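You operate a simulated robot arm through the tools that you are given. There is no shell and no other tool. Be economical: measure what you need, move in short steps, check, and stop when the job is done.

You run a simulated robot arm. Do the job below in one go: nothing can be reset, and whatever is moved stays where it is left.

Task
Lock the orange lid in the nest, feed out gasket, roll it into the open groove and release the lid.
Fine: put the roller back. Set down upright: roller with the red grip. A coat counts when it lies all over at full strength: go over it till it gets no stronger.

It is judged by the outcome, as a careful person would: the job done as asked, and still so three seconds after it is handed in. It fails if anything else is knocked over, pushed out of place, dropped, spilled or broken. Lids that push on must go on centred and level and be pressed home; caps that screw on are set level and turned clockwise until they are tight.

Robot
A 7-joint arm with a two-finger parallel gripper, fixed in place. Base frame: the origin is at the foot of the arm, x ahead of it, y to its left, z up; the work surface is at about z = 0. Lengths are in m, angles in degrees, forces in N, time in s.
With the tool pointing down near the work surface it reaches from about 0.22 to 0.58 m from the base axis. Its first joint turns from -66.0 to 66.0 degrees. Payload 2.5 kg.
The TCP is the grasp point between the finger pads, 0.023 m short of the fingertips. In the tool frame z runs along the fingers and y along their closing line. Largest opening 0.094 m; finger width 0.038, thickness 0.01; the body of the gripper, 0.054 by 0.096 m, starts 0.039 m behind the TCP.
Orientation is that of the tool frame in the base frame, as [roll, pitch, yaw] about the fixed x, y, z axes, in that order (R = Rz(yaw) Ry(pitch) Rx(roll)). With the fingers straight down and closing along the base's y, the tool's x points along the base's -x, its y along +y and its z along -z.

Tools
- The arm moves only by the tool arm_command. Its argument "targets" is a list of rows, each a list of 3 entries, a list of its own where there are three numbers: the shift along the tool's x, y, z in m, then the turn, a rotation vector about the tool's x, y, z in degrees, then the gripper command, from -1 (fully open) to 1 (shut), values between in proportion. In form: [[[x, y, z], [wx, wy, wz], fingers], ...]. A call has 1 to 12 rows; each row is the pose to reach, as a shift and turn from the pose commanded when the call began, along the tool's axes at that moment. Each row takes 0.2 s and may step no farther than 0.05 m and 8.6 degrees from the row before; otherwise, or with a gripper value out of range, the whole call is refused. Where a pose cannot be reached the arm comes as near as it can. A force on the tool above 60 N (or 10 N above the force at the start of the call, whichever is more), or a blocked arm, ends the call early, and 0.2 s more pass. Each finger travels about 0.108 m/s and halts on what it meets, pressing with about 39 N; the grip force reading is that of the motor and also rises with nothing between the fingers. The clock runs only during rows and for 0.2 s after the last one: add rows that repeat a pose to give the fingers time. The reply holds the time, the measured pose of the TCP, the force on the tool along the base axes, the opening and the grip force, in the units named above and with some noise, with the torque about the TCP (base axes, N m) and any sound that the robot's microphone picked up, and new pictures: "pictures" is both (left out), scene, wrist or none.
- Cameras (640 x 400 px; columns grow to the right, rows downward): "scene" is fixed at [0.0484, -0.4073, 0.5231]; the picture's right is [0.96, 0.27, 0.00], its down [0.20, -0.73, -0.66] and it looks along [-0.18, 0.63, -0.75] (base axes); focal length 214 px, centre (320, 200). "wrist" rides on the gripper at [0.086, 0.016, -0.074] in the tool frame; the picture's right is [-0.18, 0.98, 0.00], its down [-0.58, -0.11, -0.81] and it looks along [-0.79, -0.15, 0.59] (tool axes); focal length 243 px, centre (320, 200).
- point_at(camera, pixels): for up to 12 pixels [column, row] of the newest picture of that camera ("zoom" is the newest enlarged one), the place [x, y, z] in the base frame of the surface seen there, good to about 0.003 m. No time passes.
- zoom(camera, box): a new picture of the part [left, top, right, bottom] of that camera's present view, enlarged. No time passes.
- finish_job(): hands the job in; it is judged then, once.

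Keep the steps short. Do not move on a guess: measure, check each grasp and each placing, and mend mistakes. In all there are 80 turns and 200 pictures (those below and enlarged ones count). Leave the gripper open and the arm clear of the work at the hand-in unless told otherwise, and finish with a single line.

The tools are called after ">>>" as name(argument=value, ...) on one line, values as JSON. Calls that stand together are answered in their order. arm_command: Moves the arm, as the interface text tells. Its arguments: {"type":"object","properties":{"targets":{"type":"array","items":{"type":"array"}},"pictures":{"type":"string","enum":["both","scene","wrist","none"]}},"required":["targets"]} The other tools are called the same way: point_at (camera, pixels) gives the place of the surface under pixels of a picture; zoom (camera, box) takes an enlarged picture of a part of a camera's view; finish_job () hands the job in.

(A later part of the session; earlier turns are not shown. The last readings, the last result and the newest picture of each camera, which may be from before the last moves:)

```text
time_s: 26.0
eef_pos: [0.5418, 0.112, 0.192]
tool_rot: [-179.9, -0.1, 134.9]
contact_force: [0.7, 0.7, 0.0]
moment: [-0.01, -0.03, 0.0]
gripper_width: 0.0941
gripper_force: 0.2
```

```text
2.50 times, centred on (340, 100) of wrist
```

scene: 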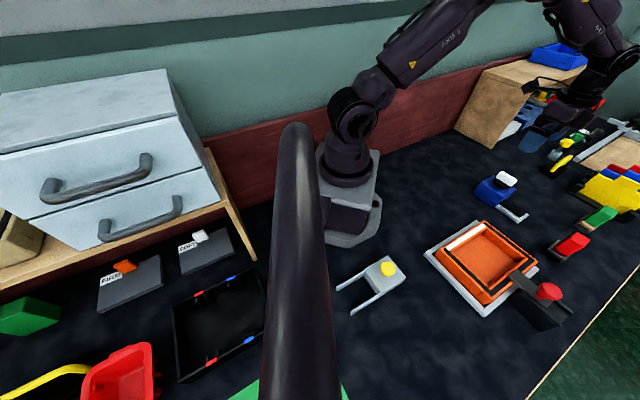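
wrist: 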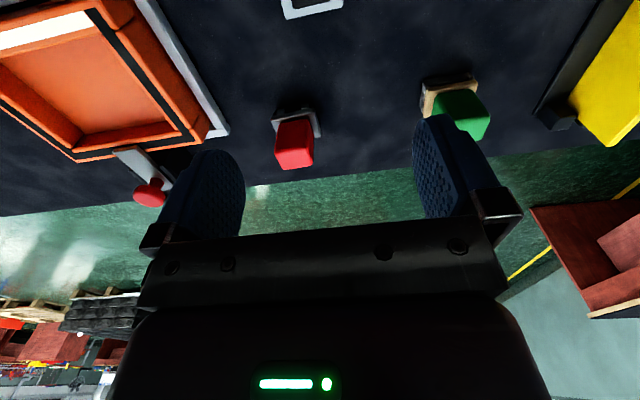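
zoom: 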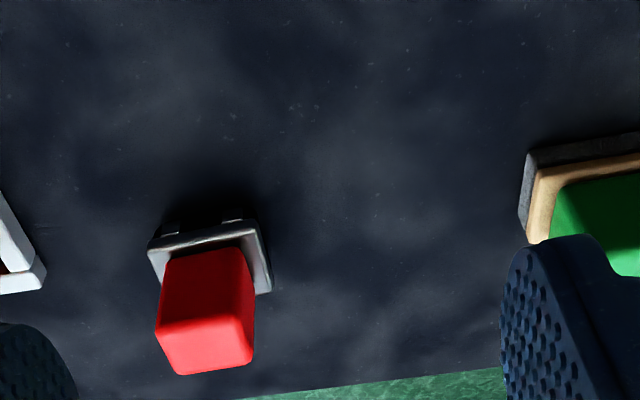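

>>> zoom(camera="wrist", box=[265, 90, 335, 180])

>>> zoom(camera="scene", box=[540, 222, 600, 270])

>>> point_at(camera="wrist", pixels=[[303, 158], [285, 162], [297, 168], [293, 147], [310, 140], [278, 115], [314, 112], [320, 130], [295, 112], [285, 130]])

>>> point_at(camera="scene", pixels=[[572, 243], [580, 238], [566, 238], [587, 238], [573, 252], [556, 244], [558, 251], [566, 256]])

```text
4.44 times, centred on (300, 135) of wrist
```

zoom: 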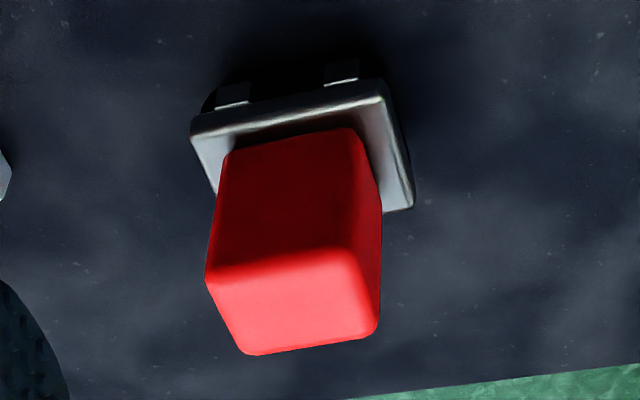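

```text
8.33 times, centred on (570, 246) of scene
```

zoom: 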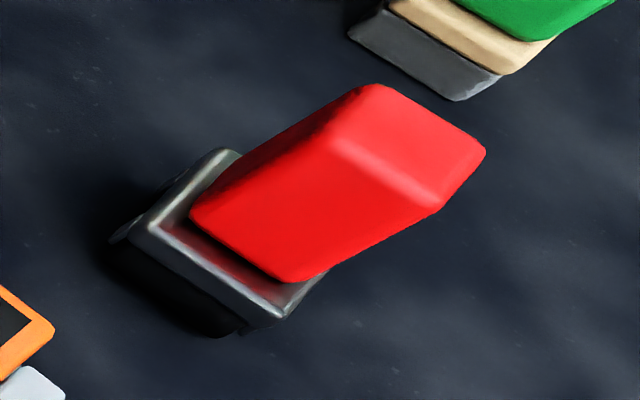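

```text
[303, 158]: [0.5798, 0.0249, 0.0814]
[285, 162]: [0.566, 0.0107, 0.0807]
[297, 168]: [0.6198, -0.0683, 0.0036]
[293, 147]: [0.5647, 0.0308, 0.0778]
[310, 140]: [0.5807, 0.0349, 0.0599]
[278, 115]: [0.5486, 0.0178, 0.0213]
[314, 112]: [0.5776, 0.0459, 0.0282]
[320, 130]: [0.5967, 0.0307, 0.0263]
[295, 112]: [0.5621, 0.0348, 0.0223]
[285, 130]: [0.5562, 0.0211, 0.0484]
```

```text
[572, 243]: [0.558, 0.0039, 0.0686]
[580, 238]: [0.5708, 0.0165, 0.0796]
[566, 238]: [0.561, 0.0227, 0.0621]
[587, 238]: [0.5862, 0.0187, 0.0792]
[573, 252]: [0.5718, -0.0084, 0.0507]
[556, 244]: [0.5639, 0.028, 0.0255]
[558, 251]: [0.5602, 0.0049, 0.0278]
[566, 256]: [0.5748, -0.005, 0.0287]
```

The red grip's top centre is ≈(0.573,0.018,0.081), with faces at ±45°. I'll move over it at z≈0.13 for a check.

>>> arm_command(targets=[[[-0.03, -0.015, 0], [0, 0, 0], -1], [[-0.06, -0.03, 0], [0, 0, 0], -1], [[-0.0885, -0.0444, 0.01], [0, 0, 0], -1], [[-0.0885, -0.0444, 0.05], [0, 0, 0], -1], [[-0.0885, -0.0444, 0.05], [0, 0, 0], -1]])

>>> zoom(camera="scene", box=[510, 190, 630, 280])

```text
time_s: 27.2
eef_pos: [0.5713, 0.0218, 0.142]
tool_rot: [-180.0, -0.1, 135.0]
contact_force: [0.4, -0.3, -0.1]
moment: [0.0, 0.0, -0.01]
gripper_width: 0.094
gripper_force: 0.0
```

scene: 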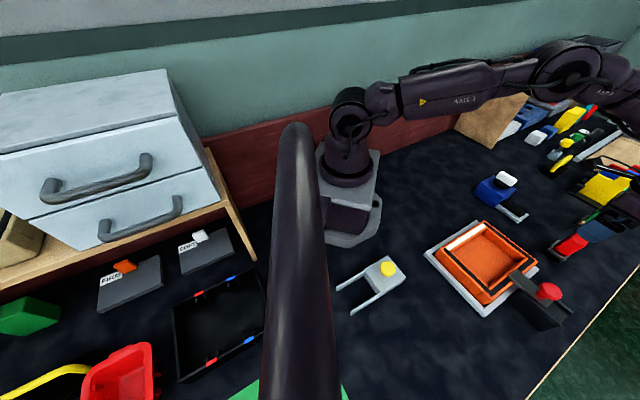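
wrist: 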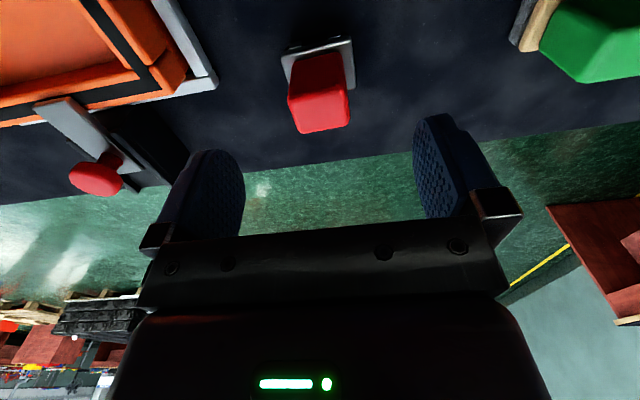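

```text
4.44 times, centred on (570, 235) of scene
```

zoom: 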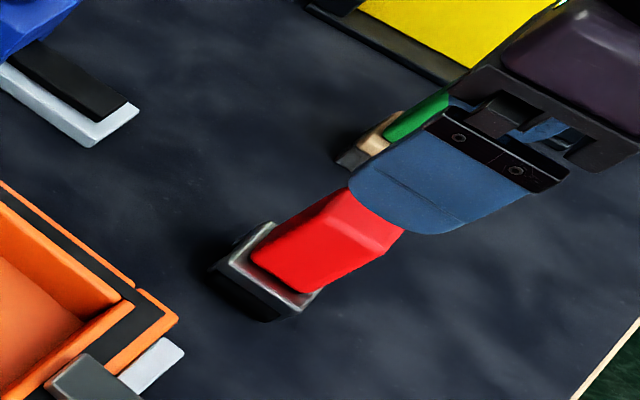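

>>> zoom(camera="wrist", box=[270, 25, 370, 145])

>>> point_at(camera="wrist", pixels=[[320, 115], [295, 105], [345, 98], [303, 128], [345, 122], [312, 70], [340, 65], [283, 58], [350, 42], [354, 80]])

```text
3.33 times, centred on (320, 85) of wrist
```

zoom: 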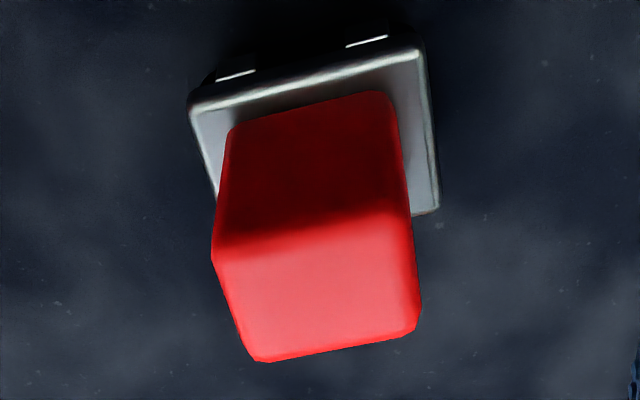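

```text
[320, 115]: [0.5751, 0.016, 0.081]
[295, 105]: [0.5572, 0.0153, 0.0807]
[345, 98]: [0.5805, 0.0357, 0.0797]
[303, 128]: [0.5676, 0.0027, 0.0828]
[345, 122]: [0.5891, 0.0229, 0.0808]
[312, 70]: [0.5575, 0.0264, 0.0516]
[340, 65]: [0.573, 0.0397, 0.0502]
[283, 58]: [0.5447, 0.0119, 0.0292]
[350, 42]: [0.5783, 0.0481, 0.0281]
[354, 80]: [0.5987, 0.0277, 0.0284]
```

The grip centre is ≈(0.574,0.019) and measures about 0.031 across the fingers' closing line. I'll descend to z≈0.064 and close.

>>> arm_command(targets=[[[-0.0036, 0, 0.04], [0, 0, 0], -1], [[-0.0036, 0, 0.078], [0, 0, 0], -1], [[-0.0036, 0, 0.078], [0, 0, 0], -0.2], [[-0.0036, 0, 0.078], [0, 0, 0], 0.6], [[-0.0036, 0, 0.078], [0, 0, 0], 1], [[-0.0036, 0, 0.078], [0, 0, 0], 1]])

```text
time_s: 28.6
eef_pos: [0.572, 0.0178, 0.0639]
tool_rot: [-179.9, -0.1, 135.0]
contact_force: [0.7, 0.6, 0.7]
moment: [0.05, -0.05, 0.02]
gripper_width: 0.0378
gripper_force: 39.0
```

scene: 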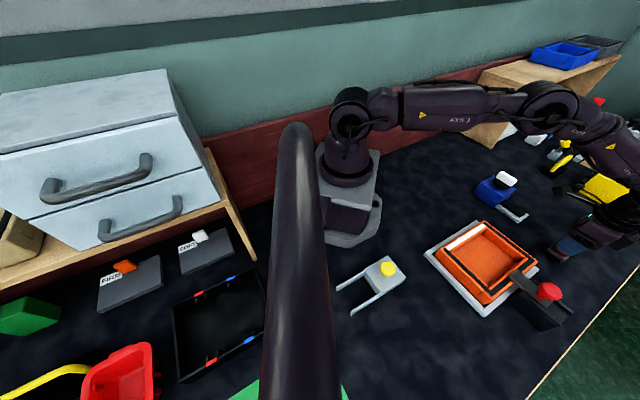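
wrist: 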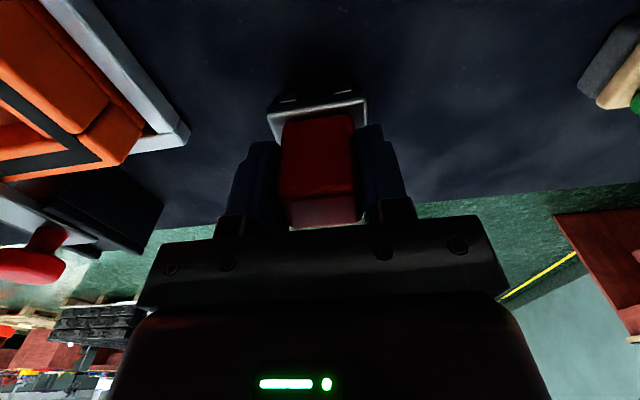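

Gripped (width 0.038, 39 N). At rest the TCP is at (0.572,0.018,0.064), which I'll use to put it back. Now lifting and viewing the underside with the scene camera.

>>> arm_command(targets=[[[0, 0, -0.04], [0, 0, 0], 1], [[0, 0, -0.08], [0, 0, 0], 1], [[0.02, -0.02, -0.12], [0, 0, 0], 1], [[0.05, -0.05, -0.14], [0, 0, 0], 1], [[0.05, -0.05, -0.14], [0, 0, 0], 1]], pictures="scene")

>>> zoom(camera="scene", box=[500, 170, 640, 290])

>>> zoom(camera="wrist", box=[230, 60, 410, 220])

```text
time_s: 29.8
eef_pos: [0.503, 0.016, 0.1997]
tool_rot: [-179.9, -0.1, 135.1]
contact_force: [0.6, 0.1, -0.9]
moment: [-0.01, 0.0, -0.03]
gripper_width: 0.0378
gripper_force: 39.0
```

scene: 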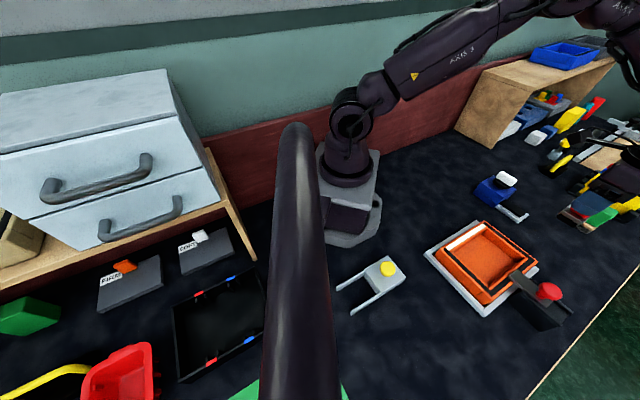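

```text
3.33 times, centred on (570, 230) of scene
```

zoom: 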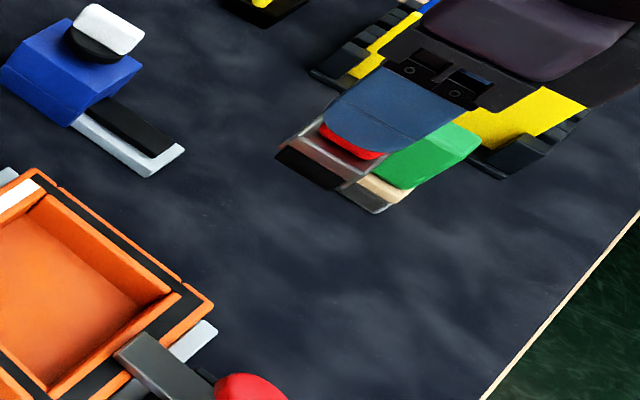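

```text
2.50 times, centred on (320, 140) of wrist
```

zoom: 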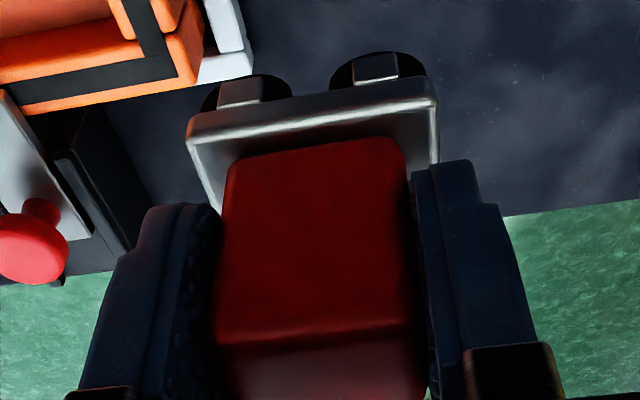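

The roller has two wheels with axes along tool x, so it rolls along tool y. Now I'll measure the strip on the tongue and the white groove precisely.

>>> zoom(camera="scene", box=[470, 165, 540, 230])

>>> point_at(camera="scene", pixels=[[499, 204], [504, 200], [509, 209], [514, 209], [519, 214], [525, 213], [530, 214], [517, 223], [495, 207], [522, 217]])

>>> zoom(camera="scene", box=[430, 212, 500, 267])

```text
6.15 times, centred on (505, 198) of scene
```

zoom: 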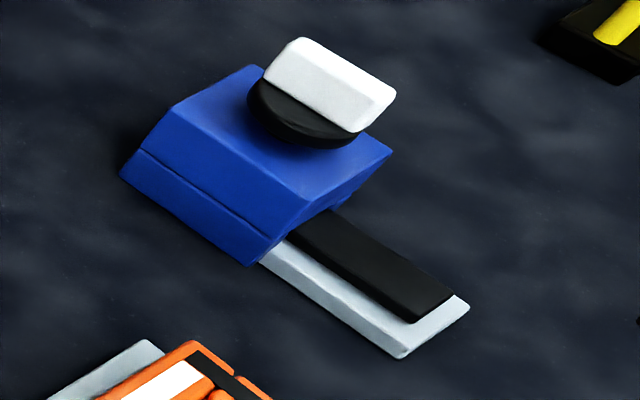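

```text
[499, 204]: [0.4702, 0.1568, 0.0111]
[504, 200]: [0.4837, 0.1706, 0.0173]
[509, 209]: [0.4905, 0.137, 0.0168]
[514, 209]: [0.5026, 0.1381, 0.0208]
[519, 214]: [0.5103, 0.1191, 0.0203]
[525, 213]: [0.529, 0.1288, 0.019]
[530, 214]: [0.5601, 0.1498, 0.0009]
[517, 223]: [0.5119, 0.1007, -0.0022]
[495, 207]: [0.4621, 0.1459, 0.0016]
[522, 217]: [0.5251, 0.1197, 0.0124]
```

```text
7.27 times, centred on (465, 240) of scene
```

zoom: 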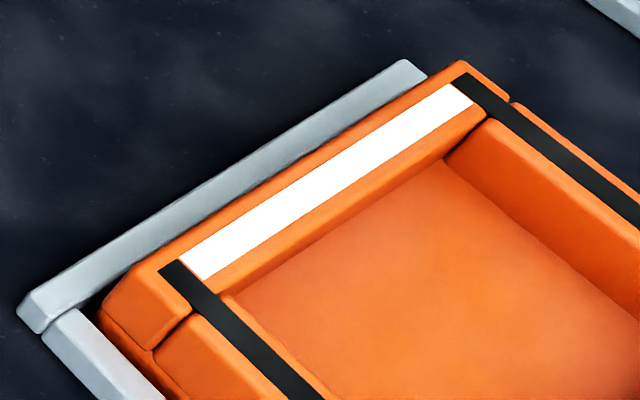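

>>> point_at(camera="scene", pixels=[[523, 215.2], [505, 202.5], [510, 206.5], [518, 212], [447.7, 249.5], [450, 248], [457, 243.2], [465, 238], [474, 232], [480, 228], [484.3, 225.6]])

>>> point_at(camera="scene", pixels=[[460, 237.5], [462, 238.7], [464.3, 240], [466.5, 241.4], [440, 255], [443, 252], [478, 258.5], [497, 288]])

```text
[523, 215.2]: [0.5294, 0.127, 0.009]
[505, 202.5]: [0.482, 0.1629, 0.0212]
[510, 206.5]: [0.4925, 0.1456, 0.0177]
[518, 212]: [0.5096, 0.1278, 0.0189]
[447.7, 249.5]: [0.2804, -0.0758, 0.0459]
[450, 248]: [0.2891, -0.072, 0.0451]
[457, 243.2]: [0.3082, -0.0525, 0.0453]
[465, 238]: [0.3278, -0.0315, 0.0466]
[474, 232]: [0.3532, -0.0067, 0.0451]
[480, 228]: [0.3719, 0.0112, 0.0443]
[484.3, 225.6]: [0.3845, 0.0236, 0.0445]
```

```text
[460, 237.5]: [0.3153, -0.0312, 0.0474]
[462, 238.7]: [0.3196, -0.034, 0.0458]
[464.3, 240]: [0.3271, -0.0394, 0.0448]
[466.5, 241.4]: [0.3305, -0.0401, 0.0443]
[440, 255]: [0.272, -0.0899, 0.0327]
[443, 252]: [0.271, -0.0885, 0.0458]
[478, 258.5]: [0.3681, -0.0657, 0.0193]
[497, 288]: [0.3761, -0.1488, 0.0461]
```

The groove centreline runs (0.280,-0.076)→(0.385,0.024) at z≈0.045. The strip runs about (0.48,0.165)→(0.52,0.118) at z≈0.019. I'll carry the roller above the strip at (0.509,0.130) and turn it so it rolls along the strip.

>>> arm_command(targets=[[[0.01, 0.01, 0], [0, 0, -8], 1], [[0.02, 0.02, 0], [0, 0, -16], 1], [[0.03, 0.03, 0], [0, 0, -24], 1], [[0.04, 0.04, 0], [0, 0, -32], 1], [[0.05, 0.05, 0], [0, 0, -40], 1], [[0.06, 0.06, 0], [0, 0, -48], 1], [[0.07, 0.07, 0], [0, 0, -56], 1], [[0.0762, 0.085, 0], [0, 0, -64], 1], [[0.0762, 0.085, 0], [0, 0, -72], 1], [[0.0762, 0.085, 0.02], [0, 0, -80], 1], [[0.0762, 0.085, 0.04], [0, 0, -85], 1], [[0.0762, 0.085, 0.06], [0, 0, -85], 1]], pictures="both")

>>> zoom(camera="wrist", box=[210, 0, 430, 160])

>>> zoom(camera="scene", box=[470, 130, 580, 230])

```text
time_s: 32.4
eef_pos: [0.5095, 0.1302, 0.1431]
tool_rot: [179.9, -0.1, -139.9]
contact_force: [-0.2, -0.3, -0.9]
moment: [0.0, 0.03, 0.02]
gripper_width: 0.0377
gripper_force: 39.4
```

scene: 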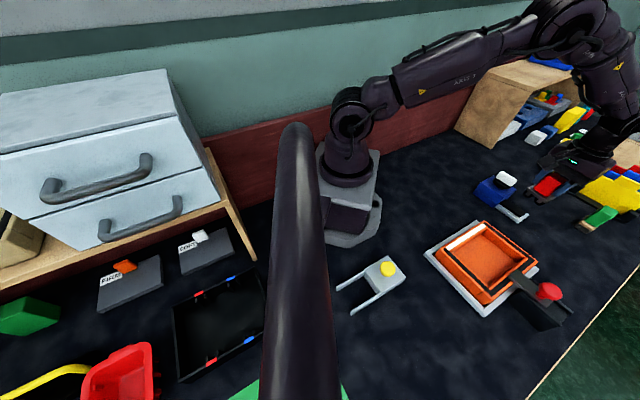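
wrist: 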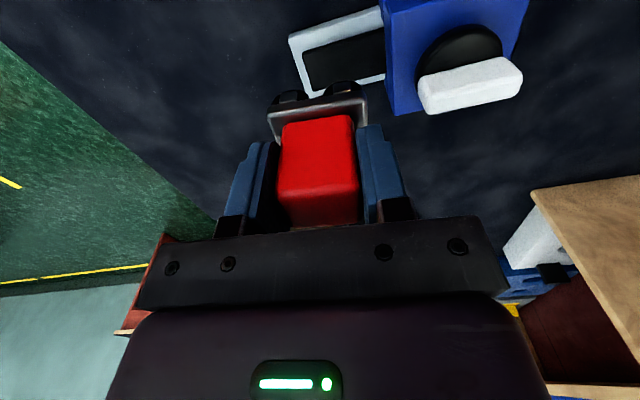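

```text
2.50 times, centred on (320, 80) of wrist
```

zoom: 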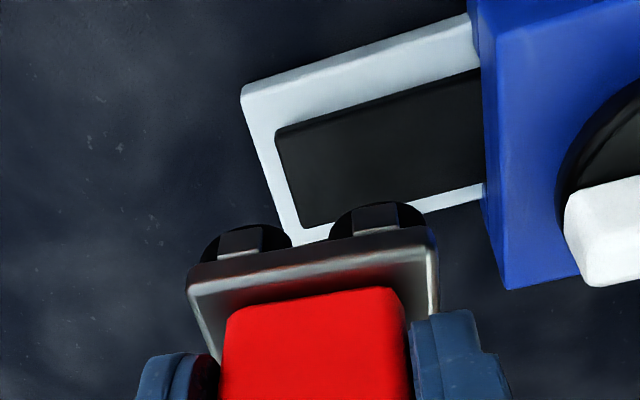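

```text
4.00 times, centred on (525, 180) of scene
```

zoom: 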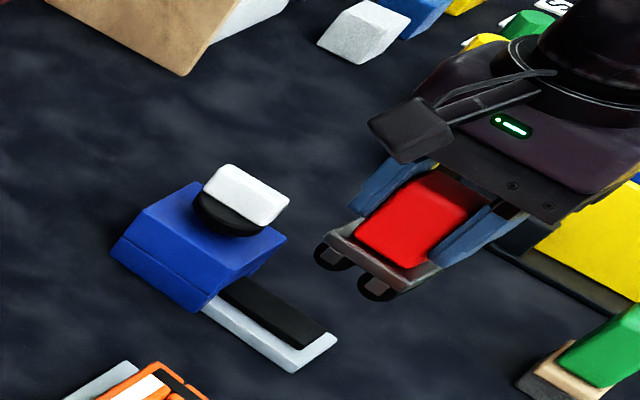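

>>> point_at(camera="wrist", pixels=[[304, 54], [308, 70], [313, 86], [327, 65], [345, 60], [365, 55], [380, 50], [340, 45], [352, 78], [360, 35], [388, 20], [389, 100]])

```text
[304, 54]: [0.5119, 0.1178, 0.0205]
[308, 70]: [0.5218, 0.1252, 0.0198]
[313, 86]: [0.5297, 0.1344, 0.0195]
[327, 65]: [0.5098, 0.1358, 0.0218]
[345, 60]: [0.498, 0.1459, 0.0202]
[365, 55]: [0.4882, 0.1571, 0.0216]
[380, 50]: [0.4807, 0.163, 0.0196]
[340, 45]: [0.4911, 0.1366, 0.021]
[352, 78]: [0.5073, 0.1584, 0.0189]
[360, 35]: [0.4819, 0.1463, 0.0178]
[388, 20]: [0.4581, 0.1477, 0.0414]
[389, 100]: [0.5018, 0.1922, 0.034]
```

The strip's end centre is (0.5215,0.1255), its direction ≈-45°, its width 0.024 and its top z≈0.020. I'll align and descend to just above contact (TCP z≈0.088), then lower in small steps watching the force.

>>> arm_command(targets=[[[-0.0049, 0.0035, 0.02], [0, 0, -4.4], 1], [[-0.0049, 0.0035, 0.045], [0, 0, -4.4], 1], [[-0.0049, 0.0035, 0.054], [0, 0, -4.4], 1], [[-0.0049, 0.0035, 0.058], [0, 0, -4.4], 1], [[-0.0049, 0.0035, 0.06], [0, 0, -4.4], 1], [[-0.0049, 0.0035, 0.06], [0, 0, -4.4], 1]], pictures="both")

>>> zoom(camera="scene", box=[470, 130, 580, 230])

```text
time_s: 33.8
eef_pos: [0.5101, 0.1361, 0.0843]
tool_rot: [179.9, -0.1, -135.6]
contact_force: [0.0, -0.3, -1.2]
moment: [0.01, -0.02, 0.01]
gripper_width: 0.0377
gripper_force: 38.9
```

scene: 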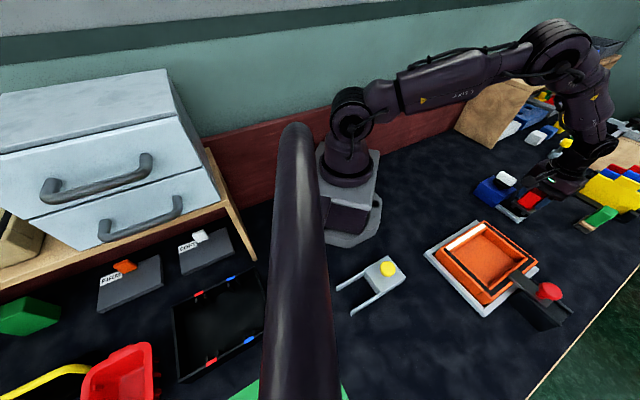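
wrist: 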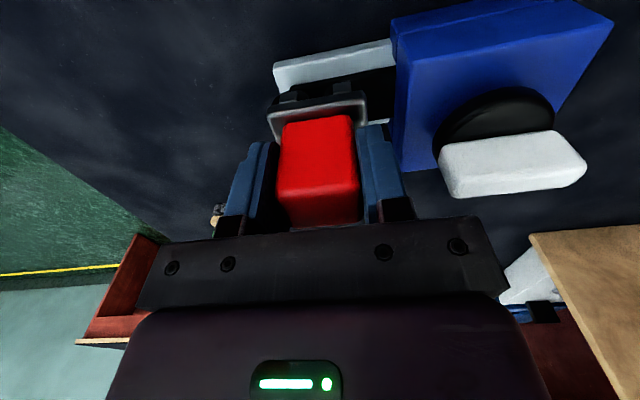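

```text
4.00 times, centred on (525, 180) of scene
```

zoom: 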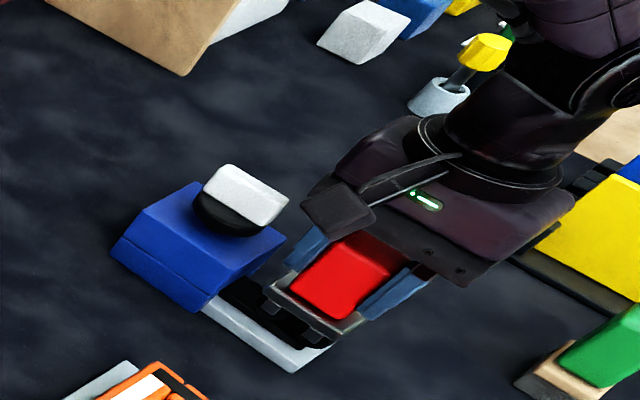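

No contact yet. Lowering 1.5 mm at a time.

>>> arm_command(targets=[[[0, 0, 0.0015], [0, 0, 0], 1], [[0, 0, 0.003], [0, 0, 0], 1], [[0, 0, 0.0045], [0, 0, 0], 1]], pictures="none")

```text
time_s: 34.6
eef_pos: [0.5113, 0.1349, 0.0819]
tool_rot: [-179.9, 0.3, -135.7]
contact_force: [-6.3, 1.0, 27.7]
moment: [0.14, 0.31, 0.02]
gripper_width: 0.038
gripper_force: 39.0
```

Contact at TCP z≈0.082, 28 N. I'll ease 1 mm and roll 18 mm in and back.

>>> arm_command(targets=[[[0, 0, -0.001], [0, 0, 0], 1], [[0, 0.006, -0.001], [0, 0, 0], 1], [[0, 0.012, -0.001], [0, 0, 0], 1], [[0, 0.018, -0.001], [0, 0, 0], 1], [[0, 0.01, -0.001], [0, 0, 0], 1], [[0, 0.0, -0.001], [0, 0, 0], 1]], pictures="scene")

>>> zoom(camera="scene", box=[470, 160, 560, 230])

```text
time_s: 36.0
eef_pos: [0.51, 0.1356, 0.0809]
tool_rot: [-179.9, 0.2, -135.6]
contact_force: [6.0, 7.7, 17.6]
moment: [0.59, -0.53, 0.02]
gripper_width: 0.0375
gripper_force: 39.0
```

scene: 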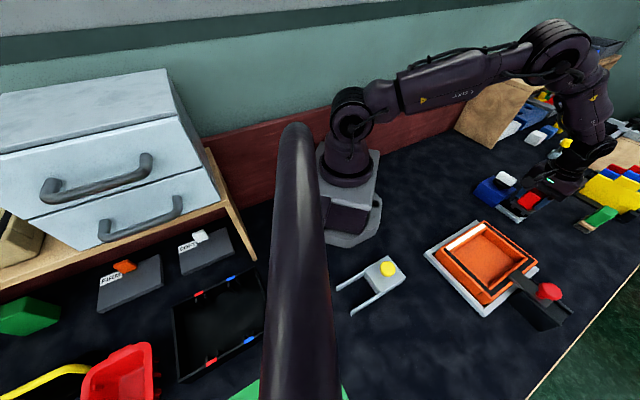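

```text
5.71 times, centred on (515, 195) of scene
```

zoom: 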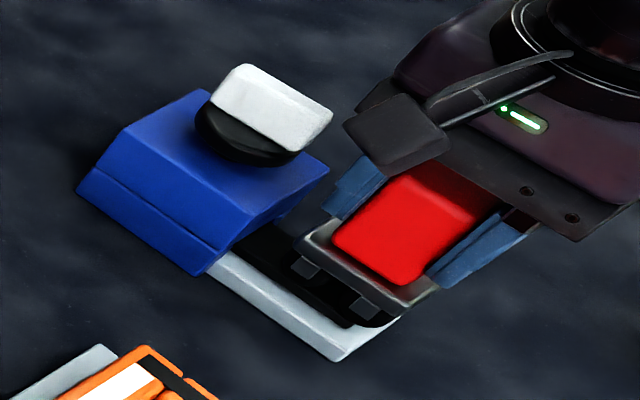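

Now I'll lift to see whether the strip or the wheels changed.

>>> arm_command(targets=[[[0, 0, -0.03], [0, 0, 0], 1], [[0, 0, -0.07], [0, 0, 0], 1], [[0.0, 0, -0.1], [0, 0, 0], 1], [[0.0, 0, -0.1], [0, 0, 0], 1]], pictures="wrist")

>>> zoom(camera="scene", box=[470, 130, 580, 230])

>>> zoom(camera="wrist", box=[210, 0, 430, 160])

```text
time_s: 37.0
eef_pos: [0.511, 0.1348, 0.1784]
tool_rot: [179.9, -0.1, -135.7]
contact_force: [0.3, 0.2, -2.2]
moment: [0.01, 0.02, -0.04]
gripper_width: 0.0375
gripper_force: 38.9
```

wrist: 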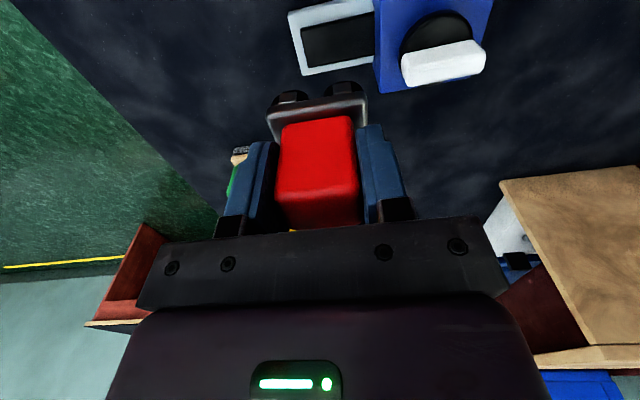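

```text
4.00 times, centred on (525, 180) of scene
```

zoom: 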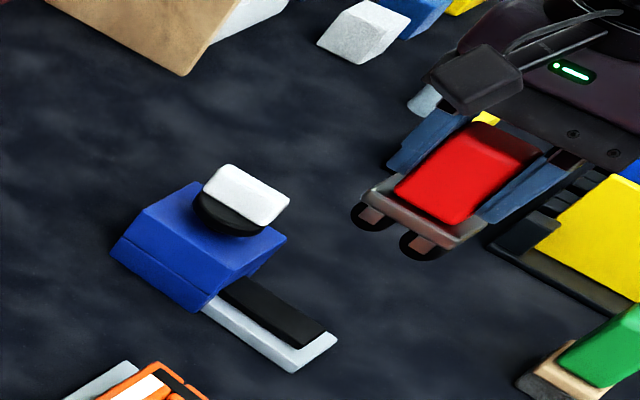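

```text
2.50 times, centred on (320, 80) of wrist
```

zoom: 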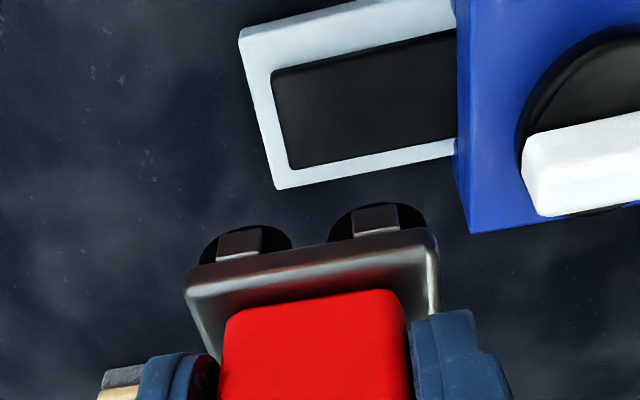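

No visible change to the strip, but the roller may be loaded now, and the groove will tell. I'll carry it above the groove's middle (0.3325,-0.026), turned to roll along it.

>>> arm_command(targets=[[[0.02, 0.001, 0], [0, 0, 7.5], 1], [[0.04, 0.002, 0], [0, 0, 15], 1], [[0.06, 0.003, 0], [0, 0, 22.5], 1], [[0.08, 0.004, 0], [0, 0, 30], 1], [[0.1, 0.005, 0], [0, 0, 37.5], 1], [[0.12, 0.006, 0], [0, 0, 45], 1], [[0.14, 0.007, 0], [0, 0, 52.5], 1], [[0.16, 0.008, 0], [0, 0, 60], 1], [[0.18, 0.009, 0], [0, 0, 67.5], 1], [[0.2, 0.0093, 0], [0, 0, 75], 1], [[0.22, 0.0093, 0], [0, 0, 83], 1], [[0.2402, 0.0093, 0.02], [0, 0, 90.6], 1]], pictures="both")

>>> zoom(camera="scene", box=[400, 160, 540, 280])

>>> zoom(camera="wrist", box=[180, 0, 460, 200])

```text
time_s: 39.6
eef_pos: [0.3285, -0.0263, 0.1595]
tool_rot: [-180.0, -0.1, 133.7]
contact_force: [-0.3, 0.3, -1.7]
moment: [0.03, 0.01, -0.02]
gripper_width: 0.0376
gripper_force: 38.8
```

scene: 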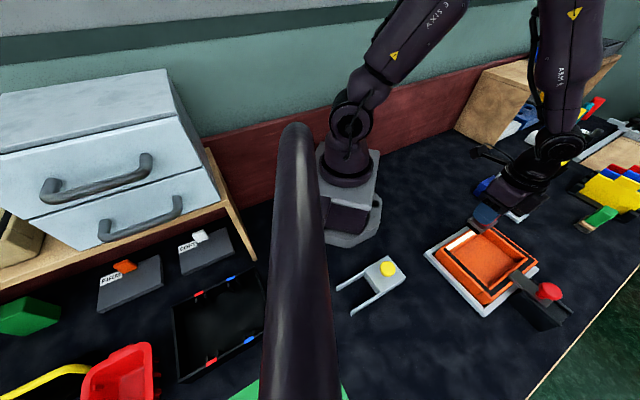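
wrist: 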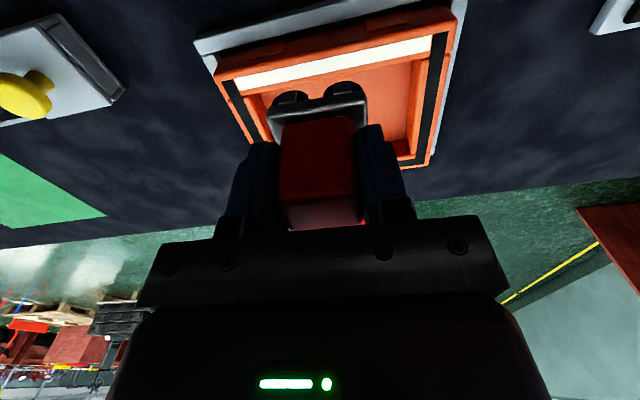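

```text
3.33 times, centred on (470, 220) of scene
```

zoom: 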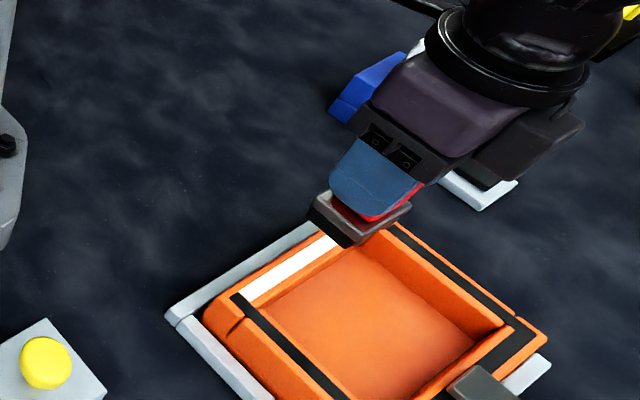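

```text
2.00 times, centred on (320, 100) of wrist
```

zoom: 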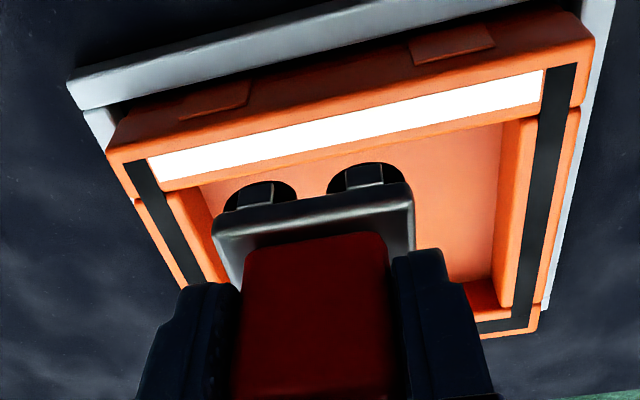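

>>> point_at(camera="wrist", pixels=[[240, 85], [261, 80], [300, 71], [335, 63], [370, 56], [400, 50], [429, 45], [335, 57], [335, 69], [237, 86], [370, 50], [370, 62]])

```text
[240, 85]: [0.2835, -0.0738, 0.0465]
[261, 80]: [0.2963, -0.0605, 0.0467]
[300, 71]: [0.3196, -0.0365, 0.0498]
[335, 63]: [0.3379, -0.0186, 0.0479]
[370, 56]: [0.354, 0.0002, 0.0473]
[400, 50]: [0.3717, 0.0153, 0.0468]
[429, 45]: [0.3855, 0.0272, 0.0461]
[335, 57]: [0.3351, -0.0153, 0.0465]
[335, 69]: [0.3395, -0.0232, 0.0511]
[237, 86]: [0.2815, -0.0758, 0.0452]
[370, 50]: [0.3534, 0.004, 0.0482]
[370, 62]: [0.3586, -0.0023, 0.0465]
```

The groove centre is ≈(0.333,-0.025) along 44.4°. I'll settle and read the pose first, while descending to z≈0.125.

>>> arm_command(targets=[[[0, 0, 0.03], [0, 0, -0.6], 1], [[0, 0, 0.034], [0, 0, -0.6], 1], [[0, 0, 0.034], [0, 0, -0.6], 1]], pictures="none")

```text
time_s: 40.4
eef_pos: [0.3305, -0.0261, 0.1264]
tool_rot: [-179.9, -0.1, 134.5]
contact_force: [-1.0, -0.5, -0.6]
moment: [0.01, -0.01, -0.02]
gripper_width: 0.0379
gripper_force: 38.8
```

Moving to the lower-left end of the groove and making contact in small steps.

>>> arm_command(targets=[[[-0.001, -0.03, 0.0], [0, 0, 0], 1], [[-0.001, -0.0554, 0.008], [0, 0, 0], 1], [[-0.001, -0.0554, 0.014], [0, 0, 0], 1], [[-0.001, -0.0554, 0.016], [0, 0, 0], 1], [[-0.001, -0.0554, 0.018], [0, 0, 0], 1]], pictures="scene")

>>> zoom(camera="scene", box=[400, 180, 520, 280])

```text
time_s: 41.6
eef_pos: [0.2942, -0.0659, 0.1088]
tool_rot: [-179.9, -0.1, 134.4]
contact_force: [0.8, 0.0, -1.4]
moment: [0.0, 0.05, 0.03]
gripper_width: 0.0377
gripper_force: 39.1
```

scene: 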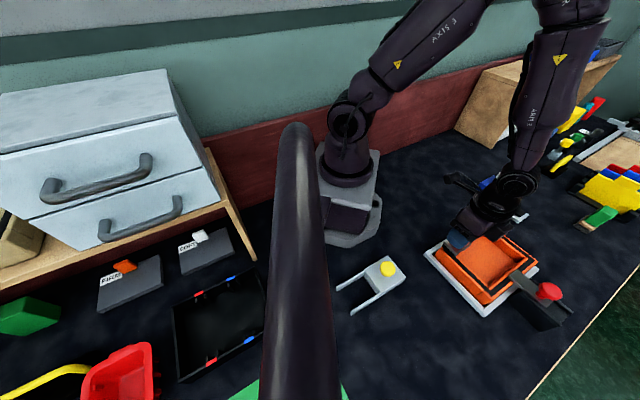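

```text
4.00 times, centred on (460, 230) of scene
```

zoom: 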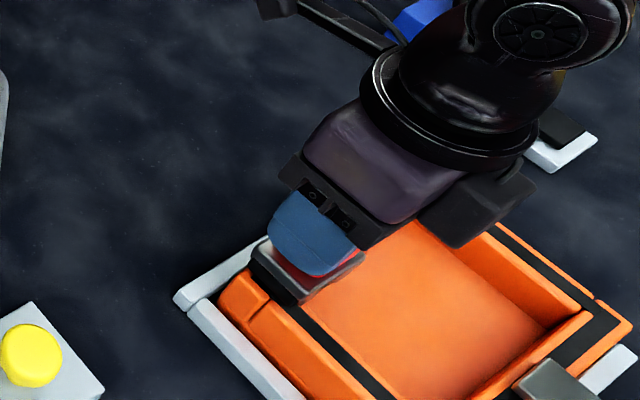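

No contact yet at z 0.109. Lowering further.

>>> arm_command(targets=[[[0, 0, 0.0015], [0, 0, 0], 1], [[0, 0, 0.003], [0, 0, 0], 1], [[0, 0, 0.0035], [0, 0, 0], 1]], pictures="none")

```text
time_s: 42.4
eef_pos: [0.2939, -0.0662, 0.1047]
tool_rot: [180.0, 0.3, 134.3]
contact_force: [-2.0, -4.9, 27.5]
moment: [-0.42, 0.06, -0.02]
gripper_width: 0.0378
gripper_force: 39.0
```

Contact, 27 N. I'll roll the full length (0.12 m) toward the other end.

>>> arm_command(targets=[[[0, 0.011, -0.0005], [0, 0, 0], 1], [[0, 0.022, -0.0005], [0, 0, 0], 1], [[0, 0.033, -0.0005], [0, 0, 0], 1], [[0, 0.044, -0.0005], [0, 0, 0], 1], [[0, 0.055, -0.0005], [0, 0, 0], 1], [[0, 0.066, -0.0005], [0, 0, 0], 1], [[0, 0.077, -0.0005], [0, 0, 0], 1], [[0, 0.088, -0.0005], [0, 0, 0], 1], [[0, 0.099, -0.0005], [0, 0, 0], 1], [[0, 0.11, -0.0005], [0, 0, 0], 1], [[0, 0.117, -0.0005], [0, 0, 0], 1]], pictures="scene")

>>> zoom(camera="scene", box=[430, 200, 520, 275])

```text
time_s: 44.8
eef_pos: [0.377, 0.0153, 0.1046]
tool_rot: [-179.9, 0.0, 134.4]
contact_force: [0.2, 0.1, 0.9]
moment: [0.0, -0.01, -0.03]
gripper_width: 0.0377
gripper_force: 38.8
```

scene: 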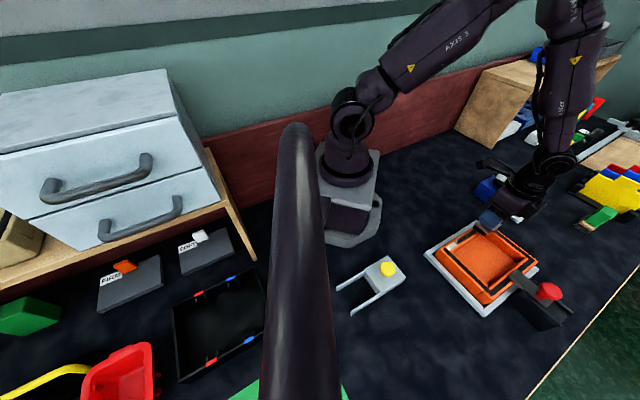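

```text
5.33 times, centred on (475, 238) of scene
```

zoom: 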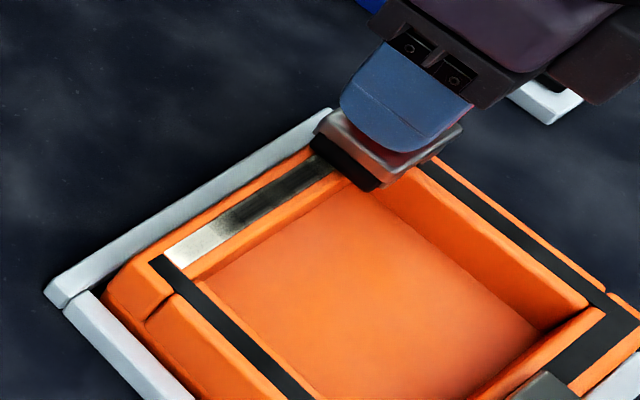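

It works: the white turns dark where rolled, pale still at the lower-left end, and contact was lost at this end. Rolling back with more pressure and slightly past that end.

>>> arm_command(targets=[[[0, 0.004, 0.002], [0, 0, 0], 1], [[0, -0.008, 0.0025], [0, 0, 0], 1], [[0, -0.02, 0.0025], [0, 0, 0], 1], [[0, -0.032, 0.0025], [0, 0, 0], 1], [[0, -0.044, 0.002], [0, 0, 0], 1], [[0, -0.056, 0.002], [0, 0, 0], 1], [[0, -0.068, 0.002], [0, 0, 0], 1], [[0, -0.08, 0.002], [0, 0, 0], 1], [[0, -0.092, 0.0015], [0, 0, 0], 1], [[0, -0.104, 0.0015], [0, 0, 0], 1], [[0, -0.116, 0.0015], [0, 0, 0], 1], [[0, -0.125, 0.0015], [0, 0, 0], 1]], pictures="scene")

>>> zoom(camera="scene", box=[430, 200, 520, 275])

```text
time_s: 47.4
eef_pos: [0.2874, -0.0713, 0.1058]
tool_rot: [-179.8, -0.1, 134.4]
contact_force: [-0.6, -0.2, -0.9]
moment: [-0.05, -0.02, -0.02]
gripper_width: 0.0378
gripper_force: 38.7
```

scene: 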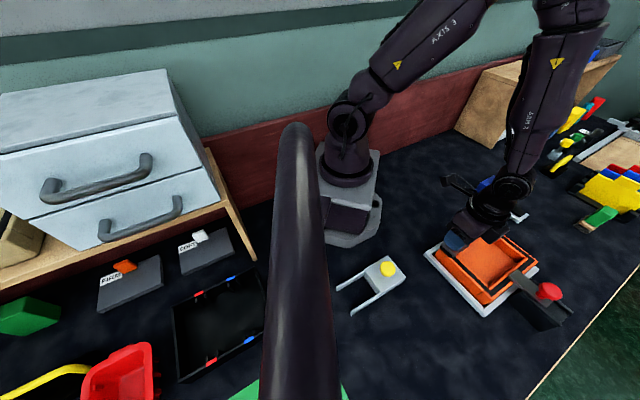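

```text
5.33 times, centred on (475, 238) of scene
```

zoom: 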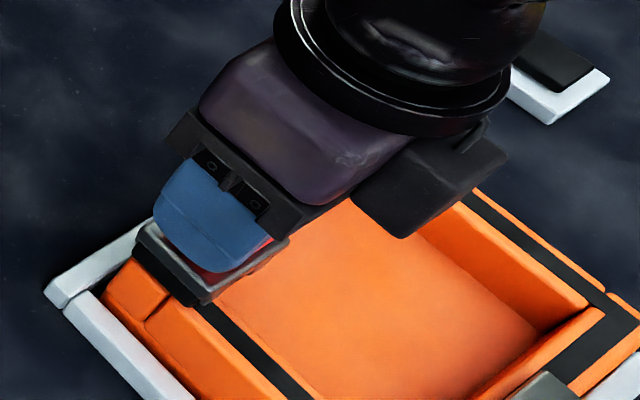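

There's no pressure at this end right now, so I'll press down in steps while rolling short strokes here.

>>> arm_command(targets=[[[0, 0, 0.0015], [0, 0, 0], 1], [[0, 0.0, 0.003], [0, 0, 0], 1], [[0, 0.006, 0.003], [0, 0, 0], 1], [[0, 0.012, 0.003], [0, 0, 0], 1], [[0, 0.006, 0.003], [0, 0, 0], 1], [[0, 0, 0.003], [0, 0, 0], 1]], pictures="none")

```text
time_s: 48.8
eef_pos: [0.2892, -0.0721, 0.1008]
tool_rot: [179.9, 0.2, 134.6]
contact_force: [7.5, 8.2, 27.7]
moment: [0.02, -0.35, 0.05]
gripper_width: 0.0381
gripper_force: 39.4
```

27 N here now. Rolling forward the full length with this pressure.

>>> arm_command(targets=[[[0, 0.011, 0], [0, 0, 0], 1], [[0, 0.022, 0], [0, 0, 0], 1], [[0, 0.033, 0], [0, 0, 0], 1], [[0, 0.044, 0], [0, 0, 0], 1], [[0, 0.055, 0], [0, 0, 0], 1], [[0, 0.066, 0], [0, 0, 0], 1], [[0, 0.077, 0], [0, 0, 0], 1], [[0, 0.088, 0], [0, 0, 0], 1], [[0, 0.099, 0.0005], [0, 0, 0], 1], [[0, 0.11, 0.0005], [0, 0, 0], 1], [[0, 0.12, 0.0005], [0, 0, 0], 1], [[0, 0.128, 0.0005], [0, 0, 0], 1]], pictures="scene")

>>> zoom(camera="scene", box=[430, 200, 520, 275])

```text
time_s: 51.4
eef_pos: [0.3767, 0.0163, 0.1006]
tool_rot: [-179.8, -0.1, 134.4]
contact_force: [0.6, -0.6, -1.7]
moment: [0.0, 0.02, 0.0]
gripper_width: 0.0376
gripper_force: 38.7
```

scene: 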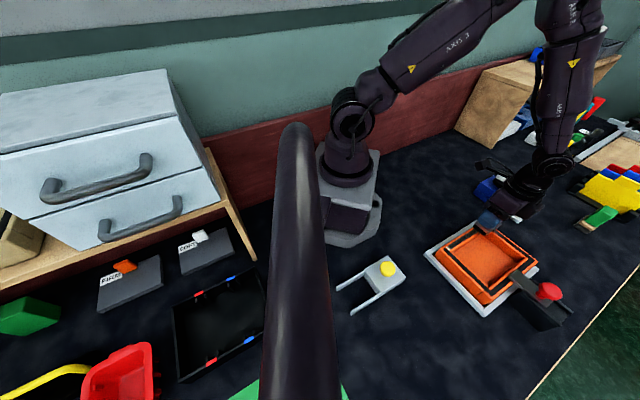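

```text
5.33 times, centred on (475, 238) of scene
```

zoom: 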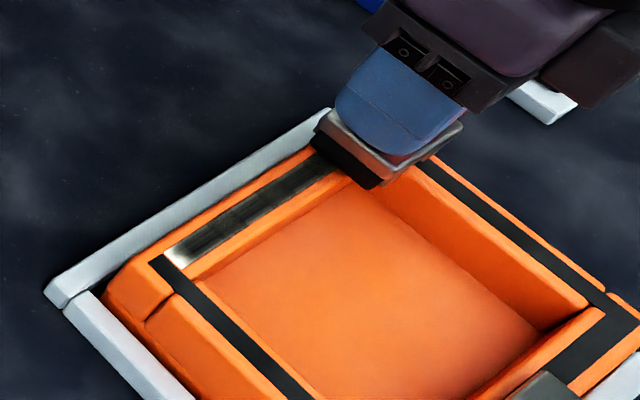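

Most of it is dark; both ends still need attention. Working this right end first: press and stroke 12 mm further.

>>> arm_command(targets=[[[0, 0, 0.0015], [0, 0, 0], 1], [[0, 0, 0.003], [0, 0, 0], 1], [[0, 0.006, 0.003], [0, 0, 0], 1], [[0, 0.012, 0.003], [0, 0, 0], 1], [[0, 0.006, 0.003], [0, 0, 0], 1], [[0, 0, 0.003], [0, 0, 0], 1], [[0, 0.006, 0.003], [0, 0, 0], 1], [[0, 0.012, 0.003], [0, 0, 0], 1], [[0, 0.0, 0.003], [0, 0, 0], 1], [[0, -0.012, 0.003], [0, 0, 0], 1]], pictures="none")

```text
time_s: 53.6
eef_pos: [0.3701, 0.009, 0.0977]
tool_rot: [179.9, 0.1, 134.5]
contact_force: [7.3, 4.8, 24.7]
moment: [0.17, -0.15, -0.01]
gripper_width: 0.0377
gripper_force: 38.8
```

Now rolling back to the left end, further out this time (s≈-0.071).

>>> arm_command(targets=[[[0, -0.011, 0], [0, 0, 0], 1], [[0, -0.022, 0], [0, 0, 0], 1], [[0, -0.033, 0], [0, 0, 0], 1], [[0, -0.044, 0], [0, 0, 0], 1], [[0, -0.055, 0], [0, 0, 0], 1], [[0, -0.066, 0], [0, 0, 0], 1], [[0, -0.077, 0], [0, 0, 0], 1], [[0, -0.088, 0], [0, 0, 0], 1], [[0, -0.099, 0], [0, 0, 0], 1], [[0, -0.11, 0], [0, 0, 0], 1], [[0, -0.119, 0], [0, 0, 0], 1], [[0, -0.122, 0.001], [0, 0, 0], 1]], pictures="none")

>>> arm_command(targets=[[[0, 0, 0.001], [0, 0, 0], 1], [[0, 0, 0.002], [0, 0, 0], 1], [[0, 0.008, 0.002], [0, 0, 0], 1], [[0, 0.016, 0.002], [0, 0, 0], 1], [[0, 0.008, 0.002], [0, 0, 0], 1], [[0, 0.0, 0.002], [0, 0, 0], 1], [[0, 0.008, 0.002], [0, 0, 0], 1], [[0, 0.016, 0.002], [0, 0, 0], 1], [[0, 0.026, 0.002], [0, 0, 0], 1]], pictures="none")

```text
time_s: 56.2
eef_pos: [0.2842, -0.0764, 0.0986]
tool_rot: [-180.0, 0.0, 134.5]
contact_force: [3.7, 6.4, 21.5]
moment: [0.12, -0.1, 0.06]
gripper_width: 0.0376
gripper_force: 38.5
```

```text
time_s: 56.9
eef_pos: [0.2841, -0.0766, 0.0967]
tool_rot: [-179.9, -0.1, 134.2]
contact_force: [-3.4, 0.4, 15.1]
moment: [0.01, 0.14, 0.01]
gripper_width: 0.0376
gripper_force: 39.1
stopped in row 3: the force on the tool passed its limit at 64 N (the readings are from after the stop); the commanded pose is now the measured one
```

The force cap tripped, and the pose is now reset with 15 N on it. Stroking at this height without extra push, then lifting to look.

>>> arm_command(targets=[[[0, 0.008, 0], [0, 0, 0], 1], [[0, 0.016, 0], [0, 0, 0], 1], [[0, 0.008, 0], [0, 0, 0], 1], [[0, 0.0, 0], [0, 0, 0], 1], [[0, 0.008, 0], [0, 0, 0], 1], [[0, 0.016, 0], [0, 0, 0], 1]], pictures="none")

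>>> arm_command(targets=[[[0, 0, -0.03], [0, 0, 0], 1], [[-0.04, 0, -0.06], [0, 0, 0], 1], [[-0.08, 0, -0.08], [0, 0, 0], 1], [[-0.08, 0, -0.08], [0, 0, 0], 1]])

>>> zoom(camera="scene", box=[430, 200, 520, 275])

>>> zoom(camera="wrist", box=[180, 0, 460, 200])

```text
time_s: 58.3
eef_pos: [0.2952, -0.0667, 0.0968]
tool_rot: [-179.9, 0.0, 134.3]
contact_force: [-12.1, -14.1, 52.6]
moment: [-0.61, 0.56, 0.01]
gripper_width: 0.0379
gripper_force: 39.6
```

```text
time_s: 59.3
eef_pos: [0.3521, -0.1239, 0.1757]
tool_rot: [-179.9, 0.1, 134.4]
contact_force: [0.1, 0.3, -1.5]
moment: [0.0, 0.02, 0.01]
gripper_width: 0.0378
gripper_force: 38.8
```

scene: 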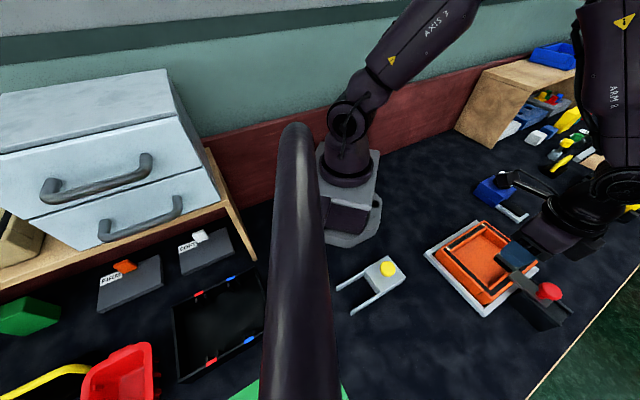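
wrist: 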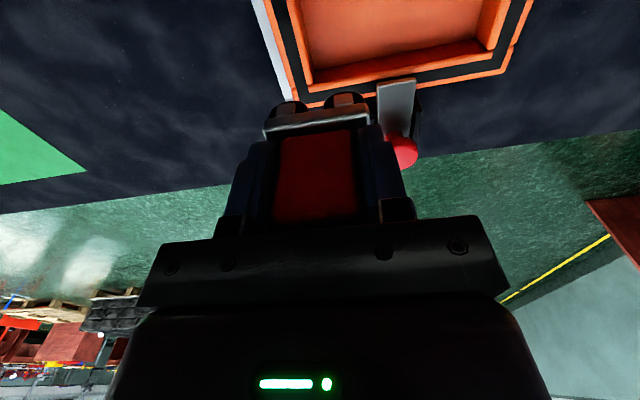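

```text
5.33 times, centred on (475, 238) of scene
```

zoom: 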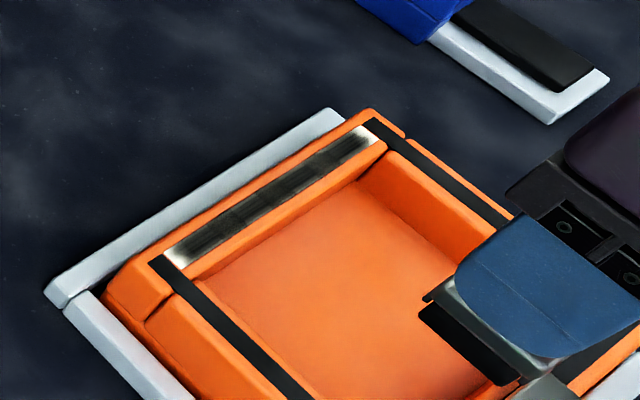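

```text
2.00 times, centred on (320, 100) of wrist
```

zoom: 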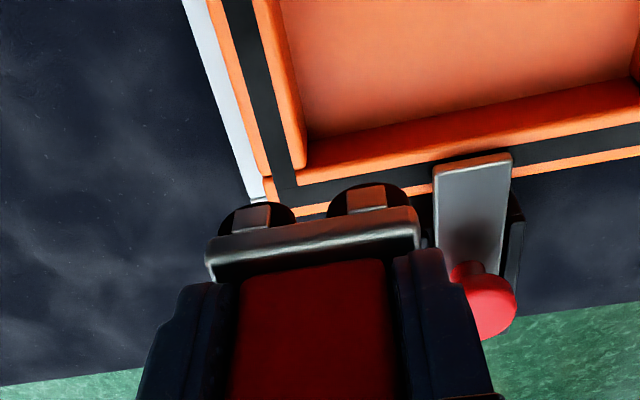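

Zooming tighter on the groove to judge coverage.

>>> zoom(camera="scene", box=[440, 215, 495, 258])

>>> point_at(camera="scene", pixels=[[447.7, 249.5], [451.5, 246.8], [479, 229], [484, 226]])

```text
9.30 times, centred on (468, 236) of scene
```

zoom: 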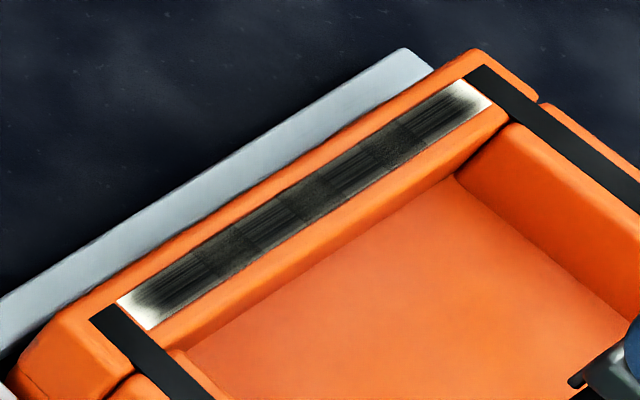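

```text
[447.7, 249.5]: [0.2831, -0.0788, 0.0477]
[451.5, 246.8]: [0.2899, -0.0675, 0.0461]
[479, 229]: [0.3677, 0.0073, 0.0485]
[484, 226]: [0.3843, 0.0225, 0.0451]
```

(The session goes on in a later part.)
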